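You operate a simulated robot arm through the tools that you are given. There is no shell and no other tool. Be economical: measure what you need, move in short steps, check, and stop when the job is done.

Carry out the task below with a simulated robot arm. There is one attempt and no reset: what you move stays moved.

TASK
Put things in order on the steel counter. At the end: the clear storage jar (marked "STOCK") stands where the grey salt shaker stood; the yellow garlic shaker stands on top of the blue lunch beaker; the grey salt shaker is on the yellow plate; the orange half stands where the yellow garlic shaker stood; whatever was shut is shut again. Leave all else as you found it, and nothing knocked over.
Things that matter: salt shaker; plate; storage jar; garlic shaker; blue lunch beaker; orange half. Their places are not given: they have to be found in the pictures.

The check looks at the end state, three seconds after you hand in, the way a careful person would. Anything else that was tipped, shoved, dropped, spilled or broken makes it a failure.

THE ROBOT
A 6-joint arm with a two-finger parallel gripper, fixed in place. Base frame: the origin is at the foot of the arm, x ahead of it, y to its left, z up; the work surface is at about z = 0. Readings come in cm, rad, newtons and seconds.
With the tool pointing down near the work surface it reaches from about 18 to 46 cm from the base axis. Its first joint turns from -1.222 to 1.222 rad. Payload 1.9 kg.
The TCP is the grasp point between the finger pads, 2.3 cm short of the fingertips. In the tool frame z runs along the fingers and y along their closing line. Largest opening 9.4 cm; finger width 3.8, thickness 1; the body of the gripper, 5.4 by 9.6 cm, starts 3.9 cm behind the TCP.
Orientation is told as [roll, pitch, yaw] about the base's x, y, z axes, in that order, counted from this pose: with the fingers straight down and closing along the base's y, the tool's x points along the base's -x, its y along +y and its z along -z.

THE INTERFACE
- The arm moves only by the tool servo_tool. Its argument "series" is a list of rows, each a list of 2 entries, a list of its own where there are three numbers: the shift along the tool's x, y, z in cm, then the turn, a rotation vector about the tool's x, y, z in rad. In form: [[[dx, dy, dz], [ax, ay, az]], ...]. A call has 1 to 10 rows; each row is the pose to reach, as a shift and turn from the pose commanded when the call began, along the tool's axes at that moment. "hand" is the closure in counts, from 0 (fully open) to 255 (shut), set as the call begins (left out, the last holds). Each row takes 0.2 s and may step no farther than 5 cm and 0.15 rad from the row before; otherwise, or with a gripper value out of range, the whole call is refused. Where a pose cannot be reached the arm comes as near as it can. A force on the tool above 40 N (or 10 N above the force at the start of the call, whichever is more), or a blocked arm, ends the call early, and 0.2 s more pass. The fingers move at their own pace (about 10.8 cm/s each) and stop on an object; they squeeze with about 36 N. The grip force told is the motor's: it shows also when the fingers shut on nothing. Time passes only in rows, and 0.2 s behind the last, so rows that repeat a pose let the fingers close. It gives the time, the measured TCP pose, the force on the tool (base axes), the opening and the grip force at its end, in the units of the frame above (readings bear some noise).
- Cameras (640 x 400 px; columns grow to the right, rows downward): "scene" is fixed at [7.14, 34.14, 41.34]; the picture's right is [-0.48, -0.87, 0.00], its down [-0.59, 0.33, -0.73] and it looks along [0.64, -0.36, -0.68] (base axes); focal length 214 px, centre (320, 200). "wrist" rides on the gripper at [-3.9, 0, -4.4] in the tool frame; the picture's right is [0.00, -1.00, 0.00], its down [0.97, 0.00, -0.24] and it looks along [0.24, 0.00, 0.97] (tool axes); focal length 218 px, centre (320, 200).
- grab_frame(camera): a new picture of that camera. The clock stands still meanwhile.
- locate(camera, pixels): for up to 12 pixels [column, row] of the newest picture of that camera ("zoom" is the newest enlarged one), the place [x, y, z] in the base frame of the surface seen there, good to about 0.2 cm. The clock stands still meanwhile.
- inspect(camera, box): a new picture of the part [left, top, right, bottom] of that camera's present view, enlarged. The clock stands still meanwhile.
- finish_job(): hands the job in; it is judged then, once.

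Go step by step. Measure first, check grasps and placings, and put right what went wrong. The budget is 80 turns and 46 pictures, counting those below and the enlarged ones. Unless the task says otherwise, let go and move clear before handing in, and close with one line.

The tools are called after ">>>" as a command line: name --argument value ..., lists and objects as JSON in quotes. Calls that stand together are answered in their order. servo_tool: Moves the arm, as the interface text tells. Its arguments: {"type":"object","properties":{"series":{"type":"array","items":{"type":"array"}},"hand":{"type":"number"}},"required":["series"]} The other tools are called the same way: grab_frame (camera) takes a picture; locate (camera, pixels) gives the place of the surface under pixels of a picture; inspect (camera, box) takes an enlarged picture of a part of a camera's view; finish_job () hands the job in.

At the start:

```text
t: 0.0
tool_pos: [29.96, 10.94, 31.32]
ee_rot: [0.0, -0.004, -0.001]
ft_force: [0.1, -0.7, -0.4]
gripper_width: 9.4
grasp_force: 0.0
```

scene: 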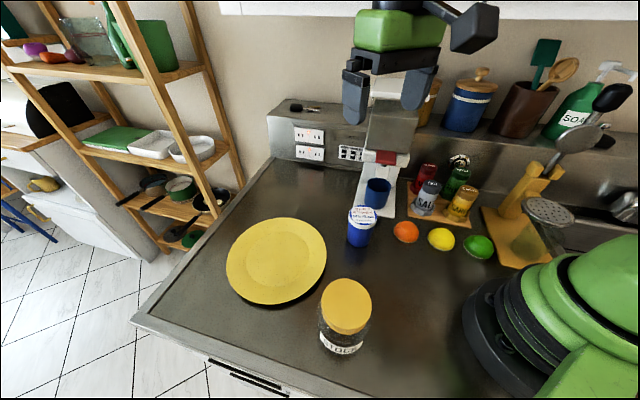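
wrist: 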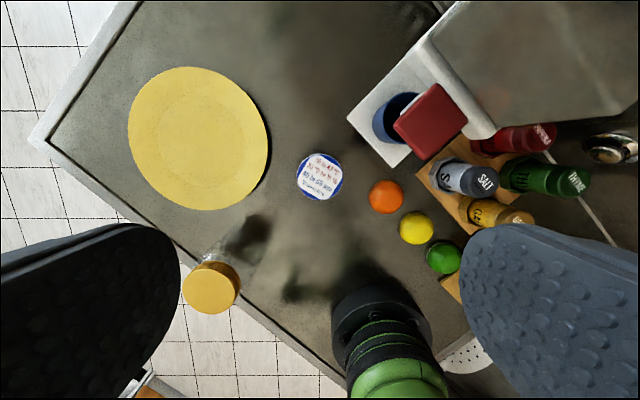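

The scene shows the plate (275,260), jar with yellow lid (345,315), a blue and white-lidded beaker (362,225), a blue cup in the machine (377,192), and shakers around (440,195). I'll enlarge these areas first.

>>> inspect --camera "scene" --box '[340, 130, 520, 270]'

>>> inspect --camera "wrist" --box '[280, 80, 600, 290]'

>>> inspect --camera "scene" --box '[210, 200, 410, 380]'

```text
2.86 times, centred on (430, 200) of scene
```

zoom: 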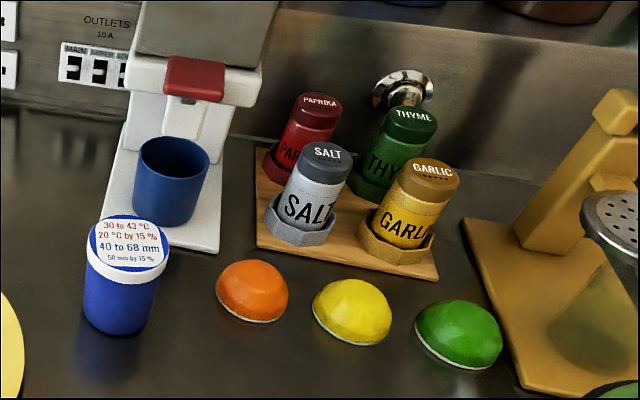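

```text
1.90 times, centred on (440, 185) of wrist
```

zoom: 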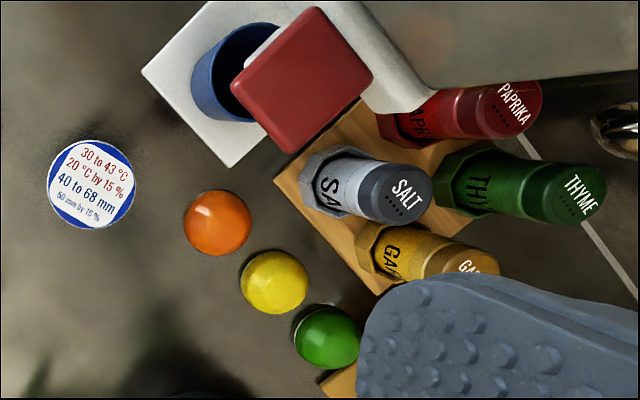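

```text
2.22 times, centred on (310, 290) of scene
```

zoom: 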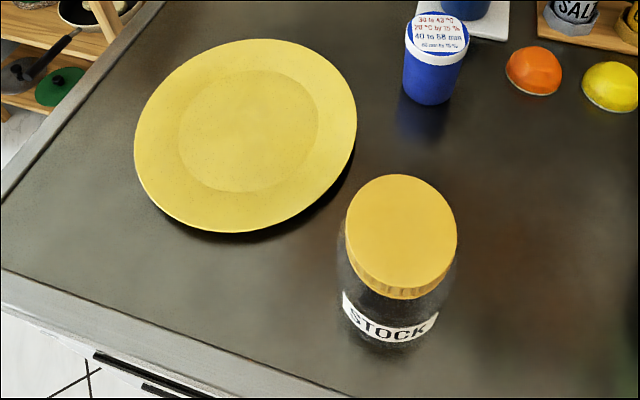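

The shakers sit on a wooden board with octagonal feet; the beaker has a white lid. I'll measure the objects.

>>> locate --camera "scene" --pixels '[[431, 183], [424, 213], [464, 188], [459, 216], [362, 211], [361, 243], [406, 228], [441, 234], [346, 300], [340, 352], [275, 258], [412, 208]]'

>>> locate --camera "wrist" --pixels '[[488, 181], [448, 176], [465, 214], [515, 218], [320, 176], [341, 178], [300, 176], [386, 196], [212, 288], [200, 140], [268, 140], [430, 132]]'

>>> locate --camera "zoom" --pixels '[[347, 210], [457, 240], [400, 180], [395, 290], [395, 352], [340, 250], [455, 270], [135, 140], [356, 140], [240, 45], [240, 230], [250, 130]]'

```text
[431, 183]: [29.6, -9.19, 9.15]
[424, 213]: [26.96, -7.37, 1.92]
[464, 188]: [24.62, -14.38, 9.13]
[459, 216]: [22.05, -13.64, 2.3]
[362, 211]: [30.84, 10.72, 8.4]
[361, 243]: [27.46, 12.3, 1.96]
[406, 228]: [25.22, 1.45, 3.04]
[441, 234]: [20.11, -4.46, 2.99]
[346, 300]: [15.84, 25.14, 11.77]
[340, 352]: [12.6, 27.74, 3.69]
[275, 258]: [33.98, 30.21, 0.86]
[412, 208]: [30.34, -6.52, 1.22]
```

```text
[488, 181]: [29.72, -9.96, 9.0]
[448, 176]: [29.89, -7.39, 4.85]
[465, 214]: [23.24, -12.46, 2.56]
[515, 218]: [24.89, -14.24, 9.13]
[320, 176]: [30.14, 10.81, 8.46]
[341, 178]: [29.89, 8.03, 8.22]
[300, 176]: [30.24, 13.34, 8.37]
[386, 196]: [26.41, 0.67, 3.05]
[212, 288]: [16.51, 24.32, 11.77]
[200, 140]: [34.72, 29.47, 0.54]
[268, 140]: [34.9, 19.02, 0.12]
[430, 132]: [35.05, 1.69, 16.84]
```

```text
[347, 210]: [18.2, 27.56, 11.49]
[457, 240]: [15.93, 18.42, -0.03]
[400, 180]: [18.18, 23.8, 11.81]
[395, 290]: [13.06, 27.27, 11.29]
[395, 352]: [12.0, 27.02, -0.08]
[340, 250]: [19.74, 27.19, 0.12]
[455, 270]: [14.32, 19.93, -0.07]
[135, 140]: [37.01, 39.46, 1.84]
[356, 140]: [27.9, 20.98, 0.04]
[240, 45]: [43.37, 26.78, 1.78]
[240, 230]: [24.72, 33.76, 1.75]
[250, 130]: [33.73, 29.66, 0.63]
```

Salt stands near (29.6,-9.7), garlic near (24.5,-14.2), the beaker at (30,10.8) with its top at 8.4, the jar at (15.9,24.8). Next I measure the neighbours, the coffee machine and the shaker outlines.

>>> locate --camera "scene" --pixels '[[430, 166], [462, 170], [386, 152], [386, 162], [409, 157], [411, 206], [435, 211], [444, 214], [470, 217], [410, 190], [402, 193], [376, 190]]'

>>> inspect --camera "scene" --box '[395, 140, 495, 230]'

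```text
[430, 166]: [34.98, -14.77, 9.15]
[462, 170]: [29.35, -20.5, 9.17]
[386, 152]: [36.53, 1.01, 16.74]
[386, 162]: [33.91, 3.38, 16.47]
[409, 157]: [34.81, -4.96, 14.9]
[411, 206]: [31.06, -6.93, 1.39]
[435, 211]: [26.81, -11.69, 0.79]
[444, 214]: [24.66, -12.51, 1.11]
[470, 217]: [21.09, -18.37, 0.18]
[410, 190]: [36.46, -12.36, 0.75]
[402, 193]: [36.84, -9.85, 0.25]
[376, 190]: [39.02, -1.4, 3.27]
```

```text
4.44 times, centred on (445, 185) of scene
```

zoom: 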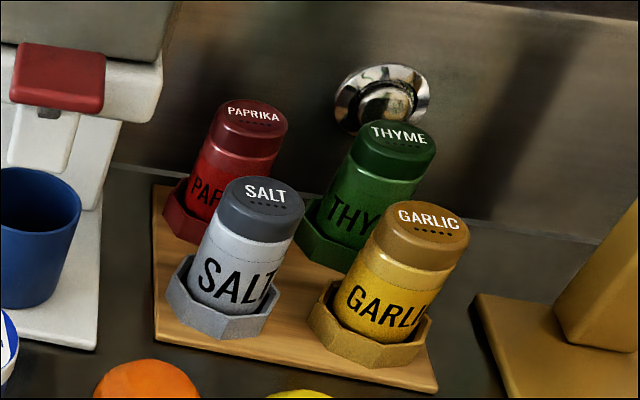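

The four shakers form a grid at 45°, so fingers closing along base y pass through the gaps. I'll measure the rest of the coffee machine for clearance and move at a safe height towards above garlic.

>>> locate --camera "scene" --pixels '[[388, 141], [378, 138], [410, 140], [366, 145], [363, 155], [372, 105], [412, 110], [389, 170], [500, 210], [550, 212], [520, 180]]'

>>> servo_tool --series '[[[3, -5, 0], [0, 0, 0]], [[5.5, -9.5, 0], [0, 0, 0]], [[5.5, -14.5, 1], [0, 0, 0]], [[5.5, -19.5, 4], [0, 0, 0]], [[5.5, -24, 7], [0, 0, 0]], [[5.5, -25.4, 11], [0, 0, 0]], [[5.5, -25.4, 11], [0, 0, 0]]]' --hand 60

>>> grab_frame --camera "wrist"

```text
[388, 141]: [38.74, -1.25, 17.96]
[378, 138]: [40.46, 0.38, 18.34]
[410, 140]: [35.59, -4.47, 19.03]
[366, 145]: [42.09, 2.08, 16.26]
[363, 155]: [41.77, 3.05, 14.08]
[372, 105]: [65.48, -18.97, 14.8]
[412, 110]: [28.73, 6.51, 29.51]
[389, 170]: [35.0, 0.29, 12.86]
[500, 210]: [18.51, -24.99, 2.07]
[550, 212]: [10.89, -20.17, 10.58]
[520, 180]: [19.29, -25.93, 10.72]
```

```text
refused: row 1 steps farther than a row can; nothing moved
```

```text
39 pictures are left
```

wrist: 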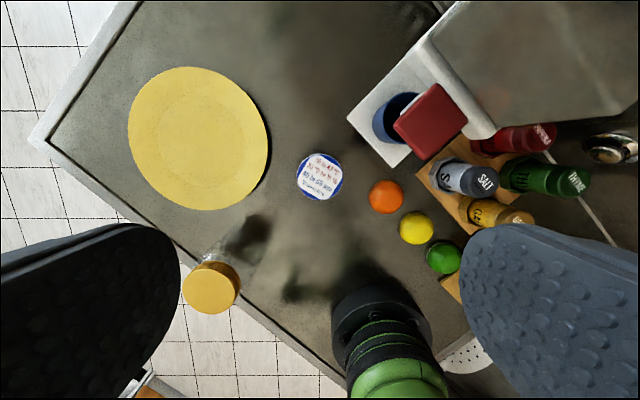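

The first row was 5.8 cm, too long; nothing moved. I repeat with shorter steps to above garlic at (24.4,-14.5).

>>> servo_tool --series '[[[2, -4, 0], [0, 0, 0]], [[4, -8, 0], [0, 0, 0]], [[5.5, -12.4, 0], [0, 0, 0]], [[5.5, -16.8, 1], [0, 0, 0]], [[5.5, -20.8, 3], [0, 0, 0]], [[5.5, -24, 6], [0, 0, 0]], [[5.5, -25.4, 10], [0, 0, 0]], [[5.5, -25.4, 14], [0, 0, 0]], [[5.5, -25.4, 14], [0, 0, 0]]]' --hand 60

>>> grab_frame --camera "wrist"

>>> grab_frame --camera "scene"

```text
t: 1.7
tool_pos: [26.12, -12.62, 26.26]
ee_rot: [-0.102, -0.171, 0.097]
ft_force: [-0.4, 0.8, 0.3]
gripper_width: 7.2
grasp_force: 0.1
stopped in row 8: the arm was blocked; the commanded pose is now the measured one
```

```text
38 pictures are left
```

wrist: 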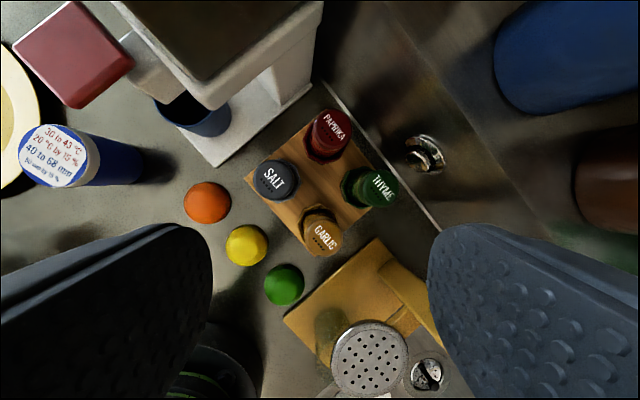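

```text
37 pictures are left
```

scene: 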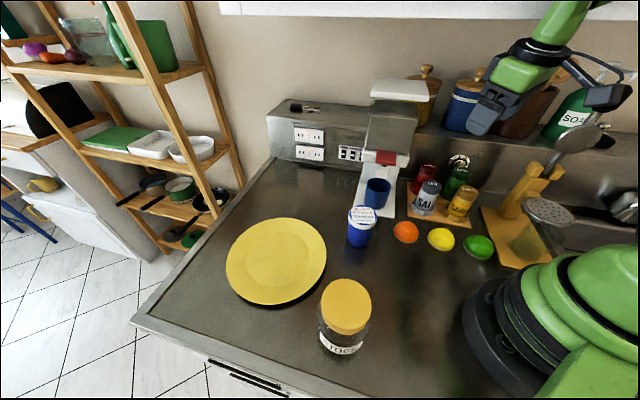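

The arm was blocked at (26,-12.6,26) with a tilt, possibly by a joint limit or something near the upper arm. I inspect the utensils on the right before moving.

>>> inspect --camera "scene" --box '[440, 0, 640, 260]'

>>> locate --camera "scene" --pixels '[[590, 138], [608, 97], [545, 170], [550, 212], [490, 105], [610, 120], [560, 160], [510, 85], [462, 105], [520, 110], [575, 121]]'

>>> servo_tool --series '[[[0, 0, 0], [0, 0, 0]]]'

```text
1.54 times, centred on (540, 130) of scene
```

zoom: 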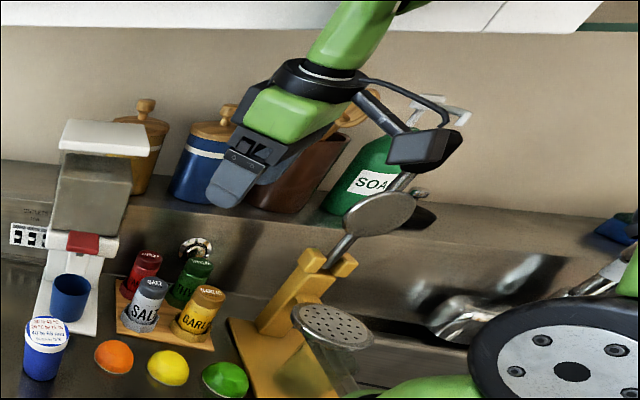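

```text
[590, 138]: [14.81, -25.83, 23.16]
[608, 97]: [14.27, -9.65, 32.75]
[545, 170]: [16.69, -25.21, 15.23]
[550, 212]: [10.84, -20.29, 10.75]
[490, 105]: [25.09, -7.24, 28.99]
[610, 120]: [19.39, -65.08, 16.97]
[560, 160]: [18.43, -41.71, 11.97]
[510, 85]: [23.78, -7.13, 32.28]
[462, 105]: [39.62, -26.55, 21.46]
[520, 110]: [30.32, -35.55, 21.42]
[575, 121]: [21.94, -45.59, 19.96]
```

```text
t: 2.1
tool_pos: [26.14, -12.56, 26.35]
ee_rot: [-0.104, -0.171, 0.098]
ft_force: [-0.1, 1.1, 0.6]
gripper_width: 7.17
grasp_force: 0.1
```

The readings show no tool force; a boxed bracket sits on the base side of the gripper, about 12 cm from the TCP. I'll straighten the tool in slow steps at this height and see whether it was only lag.

>>> servo_tool --series '[[[0, 0, 0], [-0.035, 0.057, 0.033]], [[0, 0, 0], [-0.07, 0.114, 0.065]], [[0, 0, 0], [-0.104, 0.171, 0.098]], [[0, 0, 0], [-0.104, 0.171, 0.098]]]'

>>> locate --camera "zoom" --pixels '[[390, 150], [425, 150], [455, 140], [400, 165], [370, 110], [440, 115], [400, 85], [450, 160], [330, 85], [300, 110], [340, 40]]'

```text
t: 2.9
tool_pos: [22.89, -10.49, 26.58]
ee_rot: [0.032, 0.031, 0.006]
ft_force: [1.4, 0.7, -0.3]
gripper_width: 7.18
grasp_force: 0.1
stopped in row 4: the arm was blocked; the commanded pose is now the measured one
```

```text
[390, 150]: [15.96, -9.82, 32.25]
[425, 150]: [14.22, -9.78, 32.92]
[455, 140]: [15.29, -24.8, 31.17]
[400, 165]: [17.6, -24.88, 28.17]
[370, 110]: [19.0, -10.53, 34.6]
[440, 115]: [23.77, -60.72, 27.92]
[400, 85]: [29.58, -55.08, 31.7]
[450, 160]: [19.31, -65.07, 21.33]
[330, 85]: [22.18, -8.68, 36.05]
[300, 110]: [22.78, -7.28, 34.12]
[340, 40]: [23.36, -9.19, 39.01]
```

Straightening pulled the TCP to (22.9,-10.5) and blocked again, so something resists. I look at both views.

>>> grab_frame --camera "scene"

>>> grab_frame --camera "wrist"

```text
35 pictures are left
```

scene: 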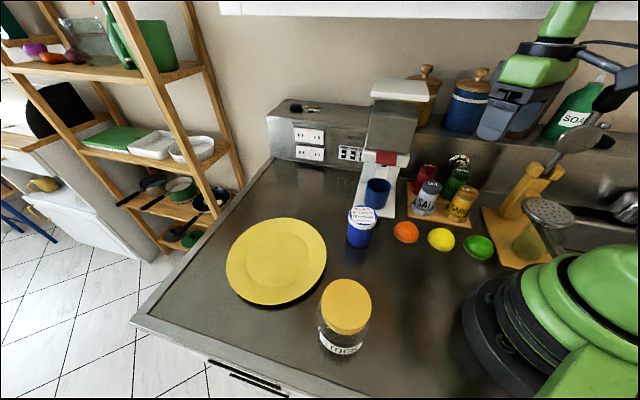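

```text
34 pictures are left
```

wrist: 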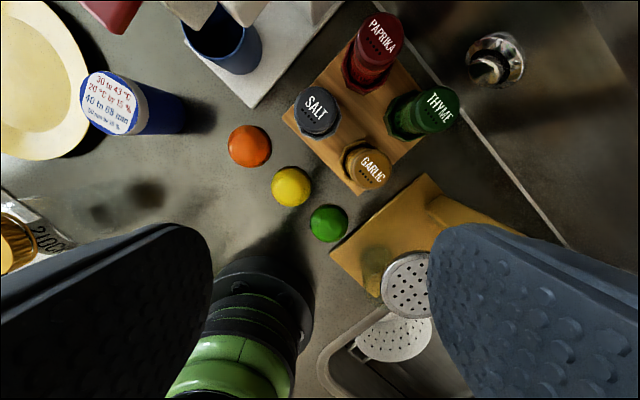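

Nothing visibly touches the gripper; probably a quirk of the fast path. I test a small slow step straight down plus outward.

>>> servo_tool --series '[[[0, 0, 0], [0, 0, 0]], [[0, 0, 1], [0, 0, 0]], [[0, 0, 2], [0, 0, 0]], [[0, 0, 2], [0, 0, 0]]]'

```text
t: 3.9
tool_pos: [23.0, -10.48, 24.7]
ee_rot: [0.028, 0.021, 0.003]
ft_force: [0.4, -0.6, 0.2]
gripper_width: 7.18
grasp_force: 0.1
```

Downward works. Now slowly outward and right to above garlic (24.4,-14.5), in 1 cm steps.

>>> servo_tool --series '[[[-0.5, -1, 0], [-0.01, -0.01, 0]], [[-1, -2, 0], [0.02, -0.02, 0]], [[-1.4, -3, 0], [0.028, -0.021, 0]], [[-1.4, -4, 0], [0.028, -0.021, 0]], [[-1.4, -4, 2], [0.028, -0.021, 0]], [[-1.4, -4, 4], [0.028, -0.021, 0]], [[-1.4, -4, 4], [0.028, -0.021, 0]]]'

```text
t: 5.4
tool_pos: [24.87, -12.08, 24.47]
ee_rot: [-0.061, -0.09, 0.095]
ft_force: [0.5, -0.9, 0.4]
gripper_width: 7.2
grasp_force: 0.0
stopped in row 7: the arm was blocked; the commanded pose is now the measured one
```

Blocked again at y≈-12, even going down, so there is a real obstacle on the -y side. I look closely at the spot around the arm and the spoon handle.

>>> inspect --camera "scene" --box '[480, 0, 640, 160]'

>>> grab_frame --camera "wrist"

>>> locate --camera "zoom" --pixels '[[440, 230], [500, 240], [520, 210], [470, 180], [400, 250], [360, 330], [540, 250], [430, 130], [470, 120], [570, 120]]'

```text
2.50 times, centred on (560, 80) of scene
```

zoom: 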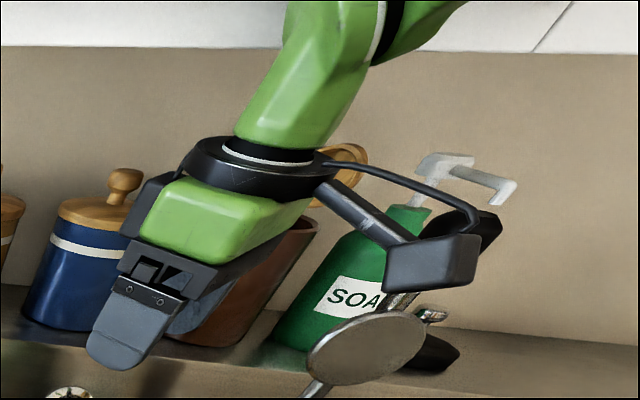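

```text
32 pictures are left
```

wrist: 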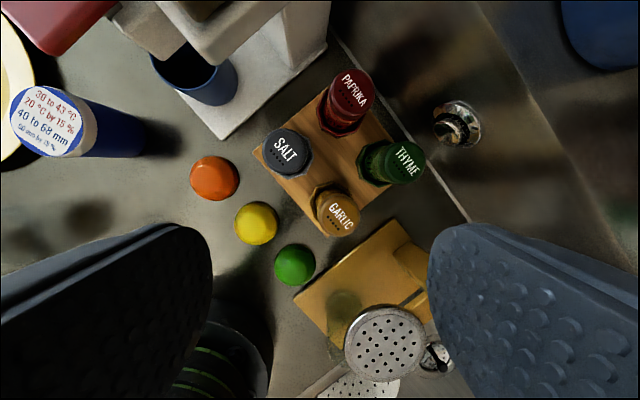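

```text
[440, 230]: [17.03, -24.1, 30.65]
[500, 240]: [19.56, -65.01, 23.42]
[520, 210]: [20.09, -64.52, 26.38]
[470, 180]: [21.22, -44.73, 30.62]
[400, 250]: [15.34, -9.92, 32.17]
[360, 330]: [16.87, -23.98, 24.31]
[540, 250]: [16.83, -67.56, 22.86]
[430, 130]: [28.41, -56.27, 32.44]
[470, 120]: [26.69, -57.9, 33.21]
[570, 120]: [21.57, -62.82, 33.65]
```

The motion pattern suggests the wrist, about 20 cm above the TCP, is what is held back. I check how near the overhead cupboard is.

>>> locate --camera "scene" --pixels '[[300, 8], [430, 8], [520, 10], [500, 16], [630, 8], [600, 18], [560, 30], [440, 60], [460, 130]]'

>>> servo_tool --series '[[[0.3, 1, 0], [0, 0, 0]], [[0.6, 2, 0], [0, 0, 0]], [[0.6, 2, 1], [0, 0, 0]], [[0.6, 2, 3], [0, 0, 0]], [[0.6, 2, 5], [0, 0, 0]], [[0.6, 2, 7], [0, 0, 0]], [[0.6, 2, 9], [0, 0, 0]], [[0.6, 2, 9], [0, 0, 0]]]'

```text
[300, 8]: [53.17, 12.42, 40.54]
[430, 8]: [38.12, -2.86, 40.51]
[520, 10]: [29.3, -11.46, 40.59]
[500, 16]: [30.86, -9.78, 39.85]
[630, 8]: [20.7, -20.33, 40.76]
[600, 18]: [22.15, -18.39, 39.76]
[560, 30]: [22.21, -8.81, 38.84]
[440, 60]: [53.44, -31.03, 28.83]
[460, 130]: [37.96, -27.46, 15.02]
```

```text
t: 7.2
tool_pos: [25.15, -10.61, 15.21]
ee_rot: [-0.059, -0.087, 0.093]
ft_force: [-0.5, 0.6, -0.2]
gripper_width: 7.16
grasp_force: 0.1
```

Found it: the overhead cupboard's front edge runs along x−y≈41 at z≈40, right over the shakers, so near them I must stay low. The arm is now free at z 15.2; I straighten the tool.

>>> servo_tool --series '[[[0, 0, 0], [-0.03, 0.044, 0.046]], [[0, 0, 0], [-0.059, 0.087, 0.093]], [[0, 0, 0], [-0.059, 0.087, 0.093]]]'

```text
t: 8.0
tool_pos: [24.98, -10.6, 15.17]
ee_rot: [0.004, -0.004, -0.003]
ft_force: [0.4, -0.4, -0.2]
gripper_width: 7.16
grasp_force: 0.2
```

Upright now. Move above garlic at z 13 and look.

>>> servo_tool --series '[[[0.2, -1.5, 1], [0, 0, 0]], [[0.4, -3, 2], [0, 0, 0]], [[0.4, -3.9, 2.2], [0, 0, 0]], [[0.4, -3.9, 2.2], [0, 0, 0]]]'

>>> grab_frame --camera "wrist"

```text
t: 9.0
tool_pos: [24.64, -14.58, 12.94]
ee_rot: [0.004, -0.003, -0.003]
ft_force: [-0.9, -0.2, 0.6]
gripper_width: 7.17
grasp_force: 0.1
```

```text
31 pictures are left
```

wrist: 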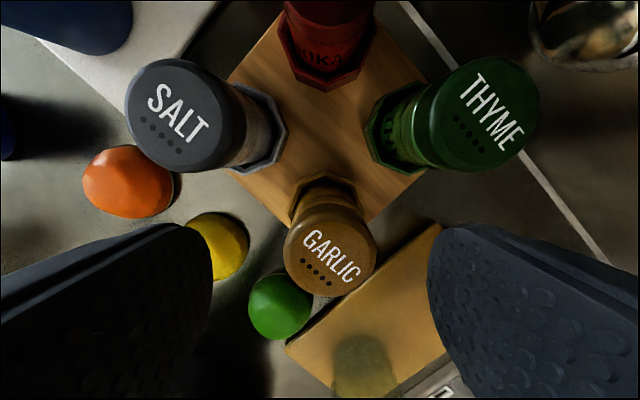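

Garlic's cap is at (330,250), a bit right of centre. Measure the cap edges of garlic and salt.

>>> locate --camera "wrist" --pixels '[[288, 250], [371, 250], [330, 215], [330, 290], [330, 252], [130, 115], [240, 115], [186, 65], [186, 165], [186, 115], [345, 190], [280, 140]]'

```text
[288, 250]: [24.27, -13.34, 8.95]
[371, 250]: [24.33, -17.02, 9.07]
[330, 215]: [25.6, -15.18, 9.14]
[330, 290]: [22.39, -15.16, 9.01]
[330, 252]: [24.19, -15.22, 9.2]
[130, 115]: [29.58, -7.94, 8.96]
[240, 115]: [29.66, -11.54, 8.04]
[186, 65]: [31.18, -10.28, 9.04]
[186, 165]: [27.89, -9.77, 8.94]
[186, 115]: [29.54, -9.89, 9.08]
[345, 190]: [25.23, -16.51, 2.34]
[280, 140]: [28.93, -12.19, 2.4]
```

Garlic's centre is (24.1,-15.2), salt's (29.5,-9.8), octagon rims at z 2.4. Shift, descend to z 7 and grip.

>>> servo_tool --series '[[[0.54, -0.6, 0], [0, 0, 0]], [[0.54, -0.6, 2], [0, 0, 0]], [[0.54, -0.6, 4], [0, 0, 0]], [[0.54, -0.6, 5.9], [0, 0, 0]], [[0.54, -0.6, 5.9], [0, 0, 0]]]'

>>> servo_tool --series '[[[0, 0, 0], [0, 0, 0]], [[0, 0, 0], [0, 0, 0]], [[0, 0, 0], [0, 0, 0]]]' --hand 255

```text
t: 10.2
tool_pos: [24.17, -15.2, 7.02]
ee_rot: [0.004, -0.003, -0.005]
ft_force: [1.0, 0.2, -0.5]
gripper_width: 7.19
grasp_force: 0.0
```

```text
t: 11.0
tool_pos: [24.04, -15.06, 7.04]
ee_rot: [0.003, -0.003, -0.001]
ft_force: [0.6, -0.7, -0.3]
gripper_width: 4.07
grasp_force: 36.1
```

Gripped at 4.07 cm. Lift 5.5 cm straight up and look.

>>> servo_tool --series '[[[0, 0, -1], [0, 0, 0]], [[0, 0, -2.5], [0, 0, 0]], [[0, 0, -4], [0, 0, 0]], [[0, 0, -5.5], [0, 0, 0]], [[0, 0, -5.5], [0, 0, 0]]]'

>>> inspect --camera "scene" --box '[395, 140, 495, 230]'

```text
t: 12.2
tool_pos: [24.04, -15.3, 12.62]
ee_rot: [0.003, -0.002, -0.001]
ft_force: [0.7, 0.3, -2.4]
gripper_width: 4.05
grasp_force: 36.2
```

```text
4.44 times, centred on (445, 185) of scene
```

zoom: 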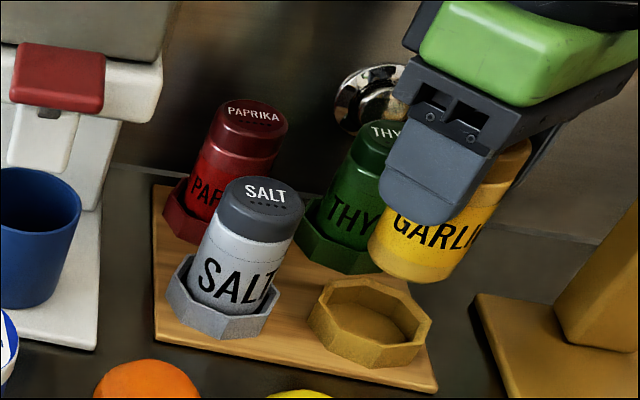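

The octagons are sockets that stay on the board. Measure the socket.

>>> locate --camera "zoom" --pixels '[[365, 325], [314, 318], [428, 322], [350, 284], [375, 365], [395, 340], [375, 348], [345, 310], [410, 278], [405, 288], [330, 318], [412, 325]]'

```text
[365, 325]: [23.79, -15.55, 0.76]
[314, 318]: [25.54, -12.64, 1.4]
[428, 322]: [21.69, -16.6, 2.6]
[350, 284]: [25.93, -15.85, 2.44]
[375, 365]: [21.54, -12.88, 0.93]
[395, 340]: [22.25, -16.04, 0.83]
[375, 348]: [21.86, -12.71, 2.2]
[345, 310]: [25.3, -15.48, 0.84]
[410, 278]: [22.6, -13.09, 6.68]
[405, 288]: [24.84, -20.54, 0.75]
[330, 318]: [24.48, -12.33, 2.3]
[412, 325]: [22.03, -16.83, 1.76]
```

Socket floor is z≈0.8, so the shaker's bottom is 6.2 cm below the TCP. Carry garlic along x=24 away from the cupboard, rise to z 17.5, then out to above the beaker.

>>> servo_tool --series '[[[0, 3, 0], [0, 0, 0]], [[0, 6, 0], [0, 0, 0]], [[0, 9, -1.5], [0, 0, 0]], [[0, 12, -3], [0, 0, 0]], [[0, 15, -4.5], [0, 0, 0]], [[0, 18, -5.5], [0, 0, 0]], [[0, 21, -5.5], [0, 0, 0]], [[0, 24, -5.5], [0, 0, 0]], [[-2, 26, -5.5], [0, 0, 0]], [[-3, 26, -5.5], [0, 0, 0]]]'

>>> servo_tool --series '[[[-1.5, 0.1, 0], [0, 0, 0]], [[-3, 0.1, 0], [0, 0, 0]], [[-3, 0.1, 0], [0, 0, 0]]]'

>>> grab_frame --camera "scene"

>>> grab_frame --camera "wrist"

```text
t: 14.4
tool_pos: [27.04, 10.71, 18.27]
ee_rot: [0.003, -0.003, -0.003]
ft_force: [0.7, -0.5, -1.7]
gripper_width: 4.05
grasp_force: 36.3
```

```text
t: 15.2
tool_pos: [30.07, 10.74, 18.32]
ee_rot: [0.005, -0.005, -0.005]
ft_force: [-0.8, -1.2, -0.5]
gripper_width: 4.07
grasp_force: 35.9
```

```text
29 pictures are left
```

scene: 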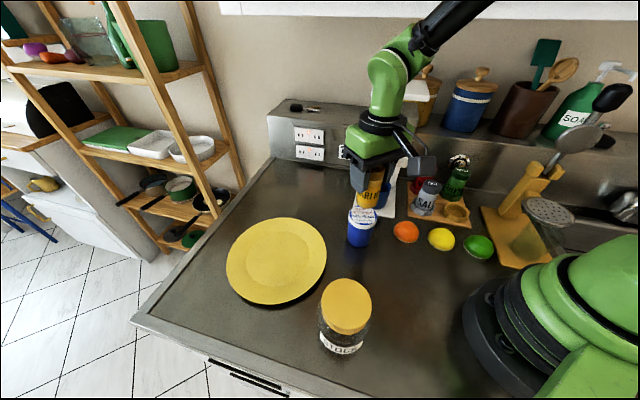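

```text
28 pictures are left
```

wrist: 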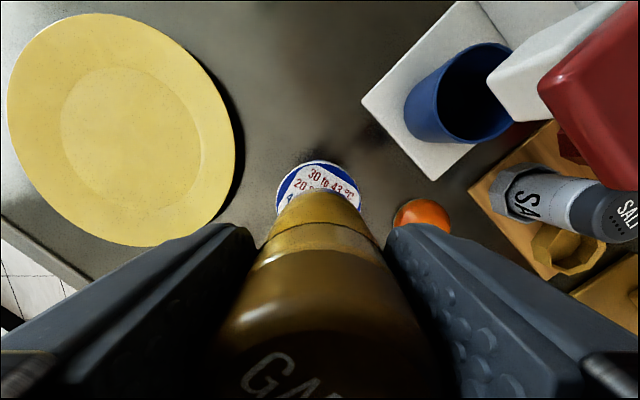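

Lid spans columns 276–362 (centre 319), so y is aligned. I check its far edge, then lower.

>>> locate --camera "wrist" --pixels '[[319, 163], [279, 195], [360, 195], [319, 180]]'

>>> locate --camera "scene" --pixels '[[348, 214], [376, 214], [362, 224], [364, 205], [372, 200]]'

>>> servo_tool --series '[[[0, 0, 1], [0, 0, 0]], [[0, 0, 2], [0, 0, 0]], [[0, 0, 2.7], [0, 0, 0]], [[0, 0, 2.7], [0, 0, 0]]]'

```text
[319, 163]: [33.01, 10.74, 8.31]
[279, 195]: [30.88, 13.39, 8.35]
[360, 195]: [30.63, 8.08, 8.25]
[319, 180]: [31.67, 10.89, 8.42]
```

```text
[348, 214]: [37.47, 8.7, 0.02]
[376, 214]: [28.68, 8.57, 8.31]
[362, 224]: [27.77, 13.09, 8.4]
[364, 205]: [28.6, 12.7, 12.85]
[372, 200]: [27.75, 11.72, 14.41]
```

```text
t: 16.2
tool_pos: [30.18, 10.74, 15.57]
ee_rot: [0.005, -0.003, -0.001]
ft_force: [0.1, 0.4, 0.0]
gripper_width: 4.07
grasp_force: 35.7
```

Centred within 0.2 cm. Lower the last ~0.9 cm in fine steps.

>>> servo_tool --series '[[[0, 0, 0.4], [0, 0, 0]], [[0, 0, 0.6], [0, 0, 0]], [[0, 0, 0.8], [0, 0, 0]], [[0, 0, 0.9], [0, 0, 0]], [[0, 0, 0.9], [0, 0, 0]]]'

>>> inspect --camera "scene" --box '[330, 150, 420, 260]'

```text
t: 17.4
tool_pos: [30.23, 10.83, 14.58]
ee_rot: [0.004, -0.003, -0.004]
ft_force: [0.0, 0.0, -1.3]
gripper_width: 4.11
grasp_force: 36.2
```

```text
3.64 times, centred on (375, 205) of scene
```

zoom: 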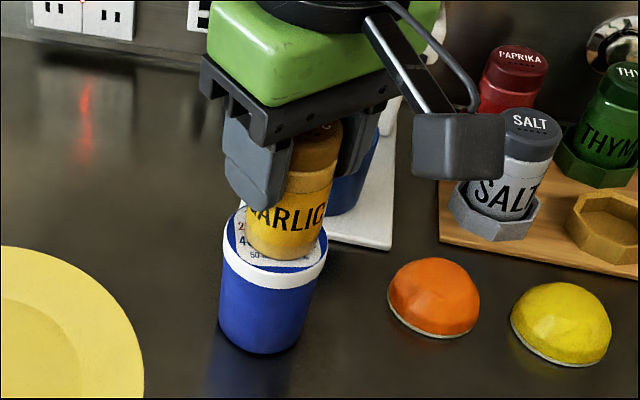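

The shaker is about down; it seems slightly right of the lid's centre (287 vs 275). I measure the rims.

>>> locate --camera "zoom" --pixels '[[226, 240], [230, 225], [260, 270], [290, 272], [324, 255], [327, 245], [250, 235], [285, 258], [322, 235], [265, 252], [310, 250]]'

```text
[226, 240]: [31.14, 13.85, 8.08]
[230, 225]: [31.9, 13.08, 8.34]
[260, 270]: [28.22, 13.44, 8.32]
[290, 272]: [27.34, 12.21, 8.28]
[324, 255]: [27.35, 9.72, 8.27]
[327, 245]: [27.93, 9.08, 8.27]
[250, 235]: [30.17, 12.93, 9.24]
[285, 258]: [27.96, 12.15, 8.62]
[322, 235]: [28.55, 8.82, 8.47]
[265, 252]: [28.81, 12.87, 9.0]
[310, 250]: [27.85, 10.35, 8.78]
```

Circle fits: lid centre (30.1,10.9), shaker base centre about (29.9,10.85) — good. Lower a touch more until contact, then open.

>>> servo_tool --series '[[[0, 0, 0.1], [0, 0, 0]], [[0, 0, 0.2], [0, 0, 0]], [[0, 0, 0.2], [0, 0, 0]]]'

```text
t: 18.2
tool_pos: [30.14, 10.86, 14.41]
ee_rot: [0.004, -0.006, -0.001]
ft_force: [-0.5, -4.2, 25.5]
gripper_width: 4.09
grasp_force: 36.0
```

Contact (25 N). Ease up 0.12 cm and open to about 6.5 cm.

>>> servo_tool --series '[[[0, 0, -0.12], [0, 0, 0]], [[0, 0, -0.12], [0, 0, 0]]]'

>>> servo_tool --series '[[[0, 0, 0], [0, 0, 0]], [[0, 0, 0], [0, 0, 0]], [[0, 0, 0], [0, 0, 0]]]' --hand 70

>>> servo_tool --series '[[[0, 0, -2], [0, 0, 0]], [[0, 0, -4.5], [0, 0, 0]], [[0, 0, -7], [0, 0, 0]], [[0, 0, -9], [0, 0, 0]], [[2, 0, -9], [0, 0, 0]], [[4, -1, -9], [0, 0, 0]], [[5, -4, -9], [0, 0, 0]], [[5, -7, -9], [0, 0, 0]], [[5, -9.3, -9], [0, 0, 0]], [[5, -9.3, -9], [0, 0, 0]]]'

>>> grab_frame --camera "wrist"

>>> inspect --camera "scene" --box '[330, 150, 450, 260]'

```text
t: 18.8
tool_pos: [30.07, 10.81, 14.48]
ee_rot: [0.001, 0.0, -0.002]
ft_force: [-0.2, -0.4, -2.3]
gripper_width: 4.05
grasp_force: 36.1
```

```text
t: 19.6
tool_pos: [30.18, 10.89, 14.5]
ee_rot: [0.004, -0.004, -0.001]
ft_force: [0.6, 0.0, -0.2]
gripper_width: 6.85
grasp_force: 0.1
```

```text
t: 21.8
tool_pos: [24.93, 1.41, 23.47]
ee_rot: [0.004, -0.003, -0.001]
ft_force: [-0.3, -0.1, -0.5]
gripper_width: 6.83
grasp_force: 0.1
```

```text
26 pictures are left
```

wrist: 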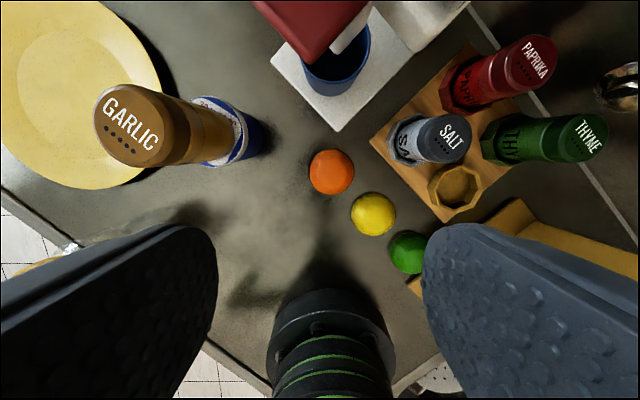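

```text
3.64 times, centred on (390, 205) of scene
```

zoom: 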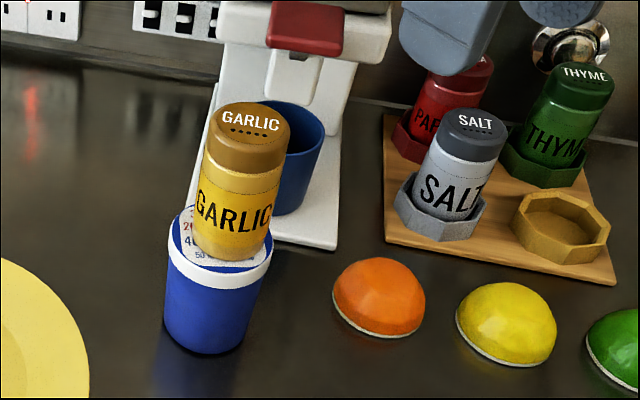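

Garlic stands upright on the beaker's lid. Now measure the orange (331,172) and the empty socket (455,187).

>>> locate --camera "wrist" --pixels '[[331, 172], [310, 172], [353, 172], [331, 150], [331, 193], [455, 187], [430, 180], [480, 187], [455, 168], [450, 215], [375, 215], [455, 195]]'

>>> locate --camera "zoom" --pixels '[[333, 305], [425, 310], [375, 335], [378, 290], [400, 333], [345, 322], [514, 222], [607, 232], [560, 190], [550, 262], [560, 230], [560, 240]]'

>>> inspect --camera "wrist" --box '[390, 100, 530, 240]'

```text
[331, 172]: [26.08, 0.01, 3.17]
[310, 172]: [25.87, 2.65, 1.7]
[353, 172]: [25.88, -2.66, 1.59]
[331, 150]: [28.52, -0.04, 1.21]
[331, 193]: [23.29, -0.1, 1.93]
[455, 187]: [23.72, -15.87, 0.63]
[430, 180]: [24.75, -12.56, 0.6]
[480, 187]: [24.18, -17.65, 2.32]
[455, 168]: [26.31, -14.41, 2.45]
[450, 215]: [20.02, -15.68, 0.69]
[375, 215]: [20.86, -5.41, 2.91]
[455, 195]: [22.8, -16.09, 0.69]
```

```text
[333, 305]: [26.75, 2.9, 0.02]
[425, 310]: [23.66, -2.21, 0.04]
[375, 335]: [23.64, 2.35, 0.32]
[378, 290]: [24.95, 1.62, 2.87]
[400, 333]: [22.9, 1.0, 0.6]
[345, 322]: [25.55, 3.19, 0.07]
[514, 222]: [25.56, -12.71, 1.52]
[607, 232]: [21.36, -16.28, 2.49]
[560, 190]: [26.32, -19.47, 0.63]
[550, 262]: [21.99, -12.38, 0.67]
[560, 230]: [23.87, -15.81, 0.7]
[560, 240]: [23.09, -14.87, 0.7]
```

```text
2.86 times, centred on (460, 170) of wrist
```

zoom: 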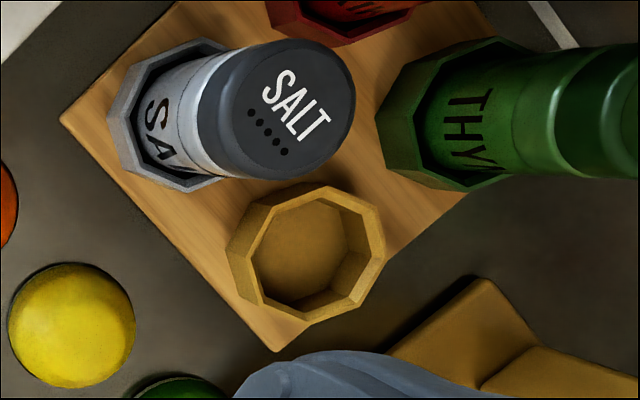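

The orange is about 5.4 cm wide and 3.2 high at (25.9,0). I measure the socket's inner width precisely to know whether it fits.

>>> locate --camera "zoom" --pixels '[[247, 248], [378, 245], [300, 192], [310, 312], [262, 204], [360, 298], [345, 200], [255, 297], [232, 252], [386, 240], [305, 250]]'

>>> inspect --camera "scene" --box '[390, 195, 480, 255]'

```text
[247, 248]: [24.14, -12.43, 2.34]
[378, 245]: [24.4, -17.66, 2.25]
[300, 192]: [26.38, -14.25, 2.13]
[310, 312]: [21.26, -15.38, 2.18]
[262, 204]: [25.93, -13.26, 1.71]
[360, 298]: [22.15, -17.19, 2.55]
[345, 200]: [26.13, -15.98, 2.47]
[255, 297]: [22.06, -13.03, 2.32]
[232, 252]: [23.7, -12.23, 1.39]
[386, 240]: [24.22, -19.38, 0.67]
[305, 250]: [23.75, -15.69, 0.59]
```

```text
6.67 times, centred on (435, 225) of scene
```

zoom: 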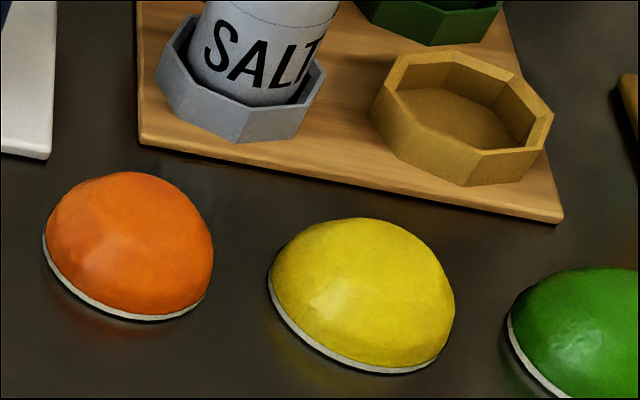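

Rim mid-line spans about 5.2 cm around (24.0,-15.05), so the orange (≈5.5 wide) will rest on the rim. Go down over the orange at (25.9,0) with fingertips just above the counter.

>>> servo_tool --series '[[[-0.5, -0.7, 4], [0, 0, 0]], [[-0.97, -1.4, 8], [0, 0, 0]], [[-0.97, -1.4, 12], [0, 0, 0]], [[-0.97, -1.4, 15], [0, 0, 0]], [[-0.97, -1.4, 16], [0, 0, 0]], [[-0.97, -1.4, 16], [0, 0, 0]]]' --hand 55

>>> grab_frame --camera "wrist"

```text
t: 23.2
tool_pos: [26.14, 0.21, 7.54]
ee_rot: [0.004, -0.002, -0.005]
ft_force: [-0.1, 1.3, -0.4]
gripper_width: 7.37
grasp_force: 0.2
```

```text
22 pictures are left
```

wrist: 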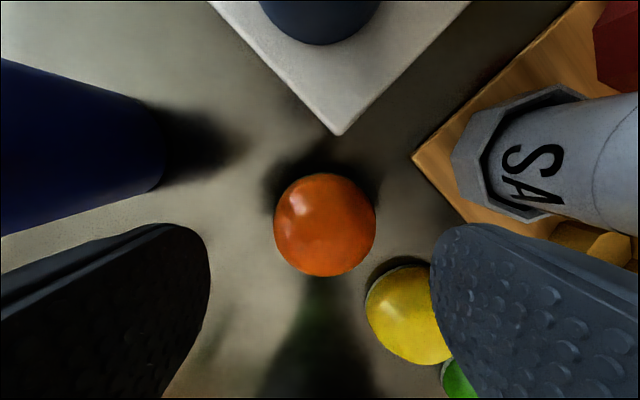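

The orange is at (325,224), the right finger clear of the lemon by about 0.6 cm. Measure exact centre.

>>> locate --camera "wrist" --pixels '[[275, 224], [375, 224], [325, 176], [325, 273], [325, 224], [366, 310], [400, 267], [400, 315]]'

```text
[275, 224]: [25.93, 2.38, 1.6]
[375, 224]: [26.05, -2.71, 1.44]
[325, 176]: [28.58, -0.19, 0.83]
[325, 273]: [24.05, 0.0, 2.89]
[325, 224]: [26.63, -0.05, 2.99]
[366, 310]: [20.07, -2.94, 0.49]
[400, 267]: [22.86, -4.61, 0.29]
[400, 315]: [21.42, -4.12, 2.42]
```

Centre (25.95,-0.15). Shift, lower to z 2.7, and grip.

>>> servo_tool --series '[[[0.19, -0.36, 1.5], [0, 0, 0]], [[0.19, -0.36, 3], [0, 0, 0]], [[0.19, -0.36, 4.2], [0, 0, 0]], [[0.19, -0.36, 4.8], [0, 0, 0]], [[0.19, -0.36, 4.8], [0, 0, 0]]]'

>>> servo_tool --series '[[[0, 0, 0], [0, 0, 0]], [[0, 0, 0], [0, 0, 0]], [[0, 0, 0], [0, 0, 0]]]' --hand 255

>>> servo_tool --series '[[[0, 0, -1], [0, 0, 0]], [[0, 0, -2.5], [0, 0, 0]], [[0, 0, -4], [0, 0, 0]], [[0, 0, -4], [0, 0, 0]]]'

>>> grab_frame --camera "wrist"

>>> inspect --camera "scene" --box '[350, 150, 500, 270]'

```text
t: 24.4
tool_pos: [25.85, -0.16, 2.55]
ee_rot: [0.003, -0.005, -0.002]
ft_force: [0.7, -0.3, -0.1]
gripper_width: 7.37
grasp_force: 0.0
```

```text
t: 25.2
tool_pos: [25.88, -0.24, 2.68]
ee_rot: [0.005, -0.002, -0.002]
ft_force: [0.8, -1.0, 0.5]
gripper_width: 5.5
grasp_force: 35.5
```

```text
t: 26.2
tool_pos: [25.88, -0.12, 6.66]
ee_rot: [0.004, -0.003, -0.004]
ft_force: [0.3, -0.3, -0.2]
gripper_width: 5.51
grasp_force: 36.2
```

```text
21 pictures are left
```

wrist: 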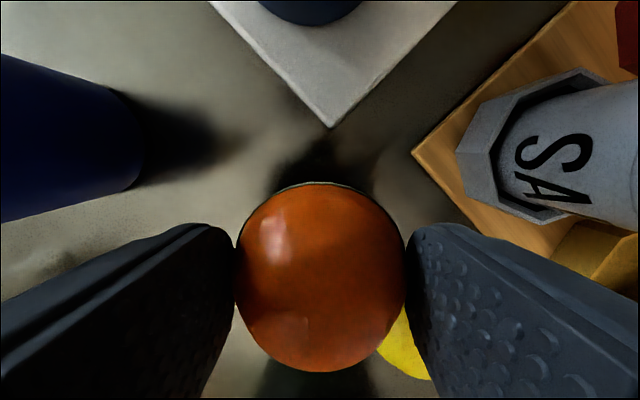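

```text
3.33 times, centred on (425, 210) of scene
```

zoom: 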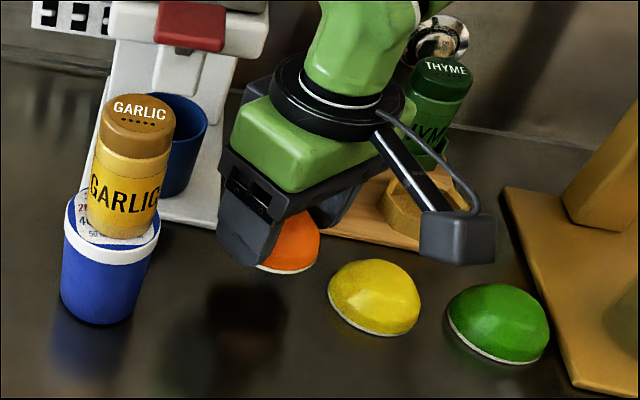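

The orange is held (5.5 cm). I check where the boom box on the gripper is relative to the TCP before going near the skimmer.

>>> locate --camera "zoom" --pixels '[[457, 225], [425, 215], [425, 255], [490, 218], [490, 260], [457, 260], [410, 160]]'

>>> servo_tool --series '[[[0.7, -2, -1.5], [0, 0, 0]], [[1.5, -4.5, -2.5], [0, 0, 0]], [[2, -7.5, -2.5], [0, 0, 0]], [[2, -10.5, -2.5], [0, 0, 0]], [[1.9, -13, -2.5], [0, 0, 0]], [[1.9, -14.9, -2.5], [0, 0, 0]], [[1.9, -14.9, -2.5], [0, 0, 0]]]'

>>> grab_frame --camera "wrist"

```text
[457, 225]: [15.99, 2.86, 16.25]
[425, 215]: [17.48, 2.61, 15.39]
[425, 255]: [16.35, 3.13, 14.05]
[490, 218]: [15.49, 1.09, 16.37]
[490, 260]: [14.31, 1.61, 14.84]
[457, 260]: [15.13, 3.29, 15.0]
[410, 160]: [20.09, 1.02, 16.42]
```

```text
t: 27.8
tool_pos: [24.04, -14.85, 9.26]
ee_rot: [0.002, -0.002, -0.002]
ft_force: [0.2, -0.9, -0.9]
gripper_width: 5.55
grasp_force: 35.8
```

```text
19 pictures are left
```

wrist: 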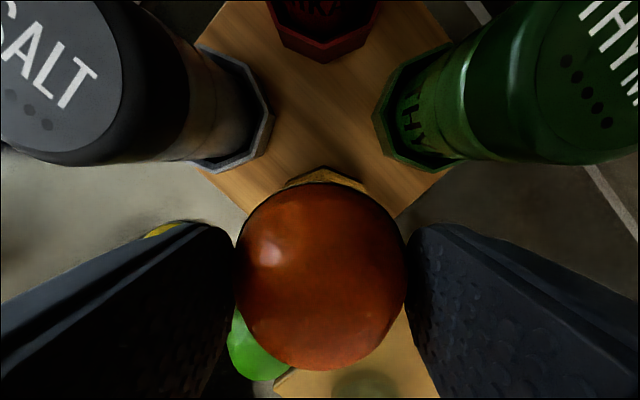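

Socket edge spans columns 283–363 behind the orange, so it lies about 0.15 cm to the right. Shift -0.2 in y and lower to just above the rim.

>>> servo_tool --series '[[[0, -0.2, 1.5], [0, 0, 0]], [[0, -0.2, 2.8], [0, 0, 0]], [[0, -0.2, 3.7], [0, 0, 0]], [[0, -0.2, 4], [0, 0, 0]], [[0, -0.2, 4], [0, 0, 0]]]'

>>> inspect --camera "scene" --box '[400, 150, 500, 240]'

```text
t: 29.0
tool_pos: [24.04, -15.27, 5.22]
ee_rot: [0.005, -0.005, -0.003]
ft_force: [0.8, -0.8, 0.4]
gripper_width: 5.52
grasp_force: 36.1
```

```text
4.44 times, centred on (450, 195) of scene
```

zoom: 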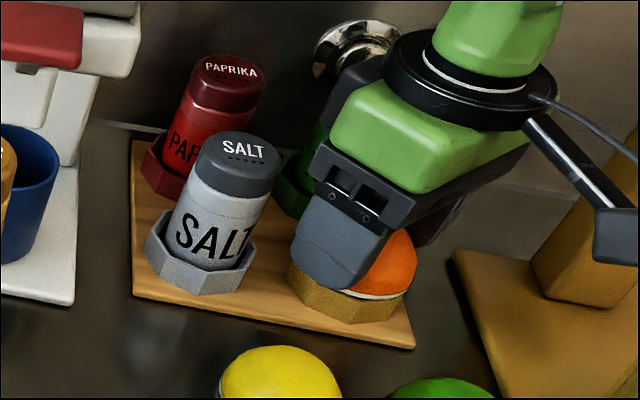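

The orange hovers just over the rim, well aligned. Lower until light contact.

>>> servo_tool --series '[[[0, 0.1, 0.1], [0, 0, 0]], [[0, 0.1, 0.2], [0, 0, 0]], [[0, 0.1, 0.2], [0, 0, 0]]]'

```text
t: 29.6
tool_pos: [24.11, -15.15, 5.03]
ee_rot: [0.002, -0.007, -0.003]
ft_force: [-1.3, 0.5, 4.4]
gripper_width: 5.55
grasp_force: 35.7
stopped in row 3: the force on the tool passed its limit (the readings are from after the stop); the commanded pose is now the measured one
```

Contact reached. Open, let it settle, then lift straight up and look.

>>> servo_tool --series '[[[0, 0, 0], [0, 0, 0]], [[0, 0, 0], [0, 0, 0]], [[0, 0, 0], [0, 0, 0]]]' --hand 60

>>> servo_tool --series '[[[0, 0, -1.5], [0, 0, 0]], [[0, 0, -3.5], [0, 0, 0]], [[0, 0, -5.5], [0, 0, 0]], [[0, 0, -7.5], [0, 0, 0]], [[0, 0, -7.5], [0, 0, 0]]]'

>>> grab_frame --camera "wrist"

```text
t: 30.4
tool_pos: [24.08, -15.17, 5.09]
ee_rot: [0.002, -0.006, -0.004]
ft_force: [0.1, -0.5, -0.1]
gripper_width: 7.16
grasp_force: 0.1
```

```text
t: 31.6
tool_pos: [23.95, -15.18, 12.56]
ee_rot: [0.002, -0.006, -0.002]
ft_force: [0.0, 0.5, 0.7]
gripper_width: 7.19
grasp_force: 0.1
```

```text
17 pictures are left
```

wrist: 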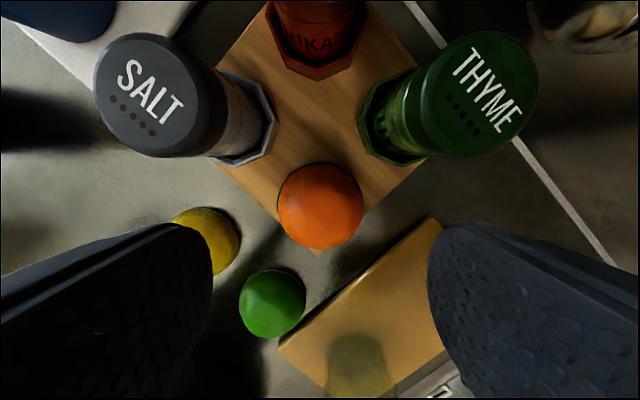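

The orange rests level in place. Move over the salt shaker at z 12.6 for gripping.

>>> servo_tool --series '[[[-1.4, 1.4, 0], [0, 0, 0]], [[-2.8, 2.8, 0], [0, 0, 0]], [[-4.2, 4.2, 0], [0, 0, 0]], [[-5.5, 5.35, 0], [0, 0, 0]], [[-5.5, 5.35, 0], [0, 0, 0]]]'

>>> grab_frame --camera "wrist"

```text
t: 32.8
tool_pos: [29.51, -9.8, 12.63]
ee_rot: [0.003, -0.005, -0.004]
ft_force: [0.3, -0.2, 0.6]
gripper_width: 7.2
grasp_force: 0.0
```

```text
16 pictures are left
```

wrist: 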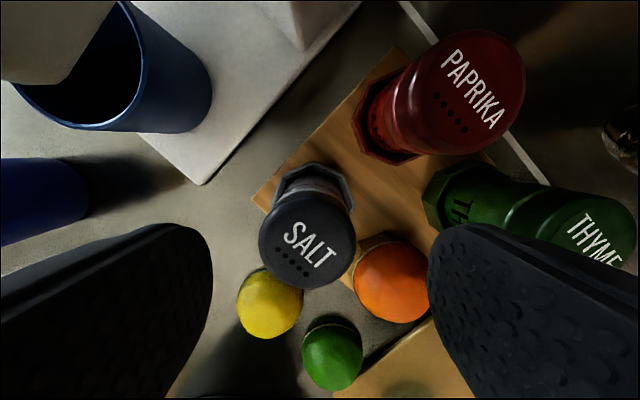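

Salt's cap spans columns 258–356, about 0.5 cm left of centre. Measure it.

>>> locate --camera "wrist" --pixels '[[261, 240], [353, 240], [307, 195], [307, 284], [307, 240], [293, 176], [345, 195], [280, 200]]'

```text
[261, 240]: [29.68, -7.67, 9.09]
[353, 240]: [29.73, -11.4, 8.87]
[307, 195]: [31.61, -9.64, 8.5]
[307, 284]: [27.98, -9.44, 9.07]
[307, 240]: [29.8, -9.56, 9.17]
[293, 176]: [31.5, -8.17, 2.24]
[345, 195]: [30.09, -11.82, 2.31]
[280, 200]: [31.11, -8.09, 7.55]
```

Salt centre (29.75,-9.53). Shift and descend to z 7, then grip.

>>> servo_tool --series '[[[-0.25, 0.27, 0.5], [0, 0, 0]], [[-0.25, 0.27, 2.5], [0, 0, 0]], [[-0.25, 0.27, 4.5], [0, 0, 0]], [[-0.25, 0.27, 5.6], [0, 0, 0]], [[-0.25, 0.27, 5.6], [0, 0, 0]]]'

>>> servo_tool --series '[[[0, 0, 0], [0, 0, 0]], [[0, 0, 0], [0, 0, 0]], [[0, 0, 0], [0, 0, 0]]]' --hand 255

>>> servo_tool --series '[[[0, 0, -1], [0, 0, 0]], [[0, 0, -2.5], [0, 0, 0]], [[0, 0, -4], [0, 0, 0]], [[0, 0, -5.5], [0, 0, 0]], [[0, 0, -5.5], [0, 0, 0]]]'

```text
t: 34.0
tool_pos: [29.83, -9.71, 7.08]
ee_rot: [0.003, -0.007, -0.003]
ft_force: [0.8, 0.6, -0.1]
gripper_width: 7.17
grasp_force: 0.1
```

```text
t: 34.8
tool_pos: [29.85, -9.62, 7.11]
ee_rot: [0.003, -0.005, -0.003]
ft_force: [2.7, 6.8, 0.7]
gripper_width: 4.08
grasp_force: 35.7
```

```text
t: 36.0
tool_pos: [29.78, -9.59, 12.55]
ee_rot: [0.003, -0.006, -0.004]
ft_force: [0.1, -0.3, -1.4]
gripper_width: 4.1
grasp_force: 35.8
```

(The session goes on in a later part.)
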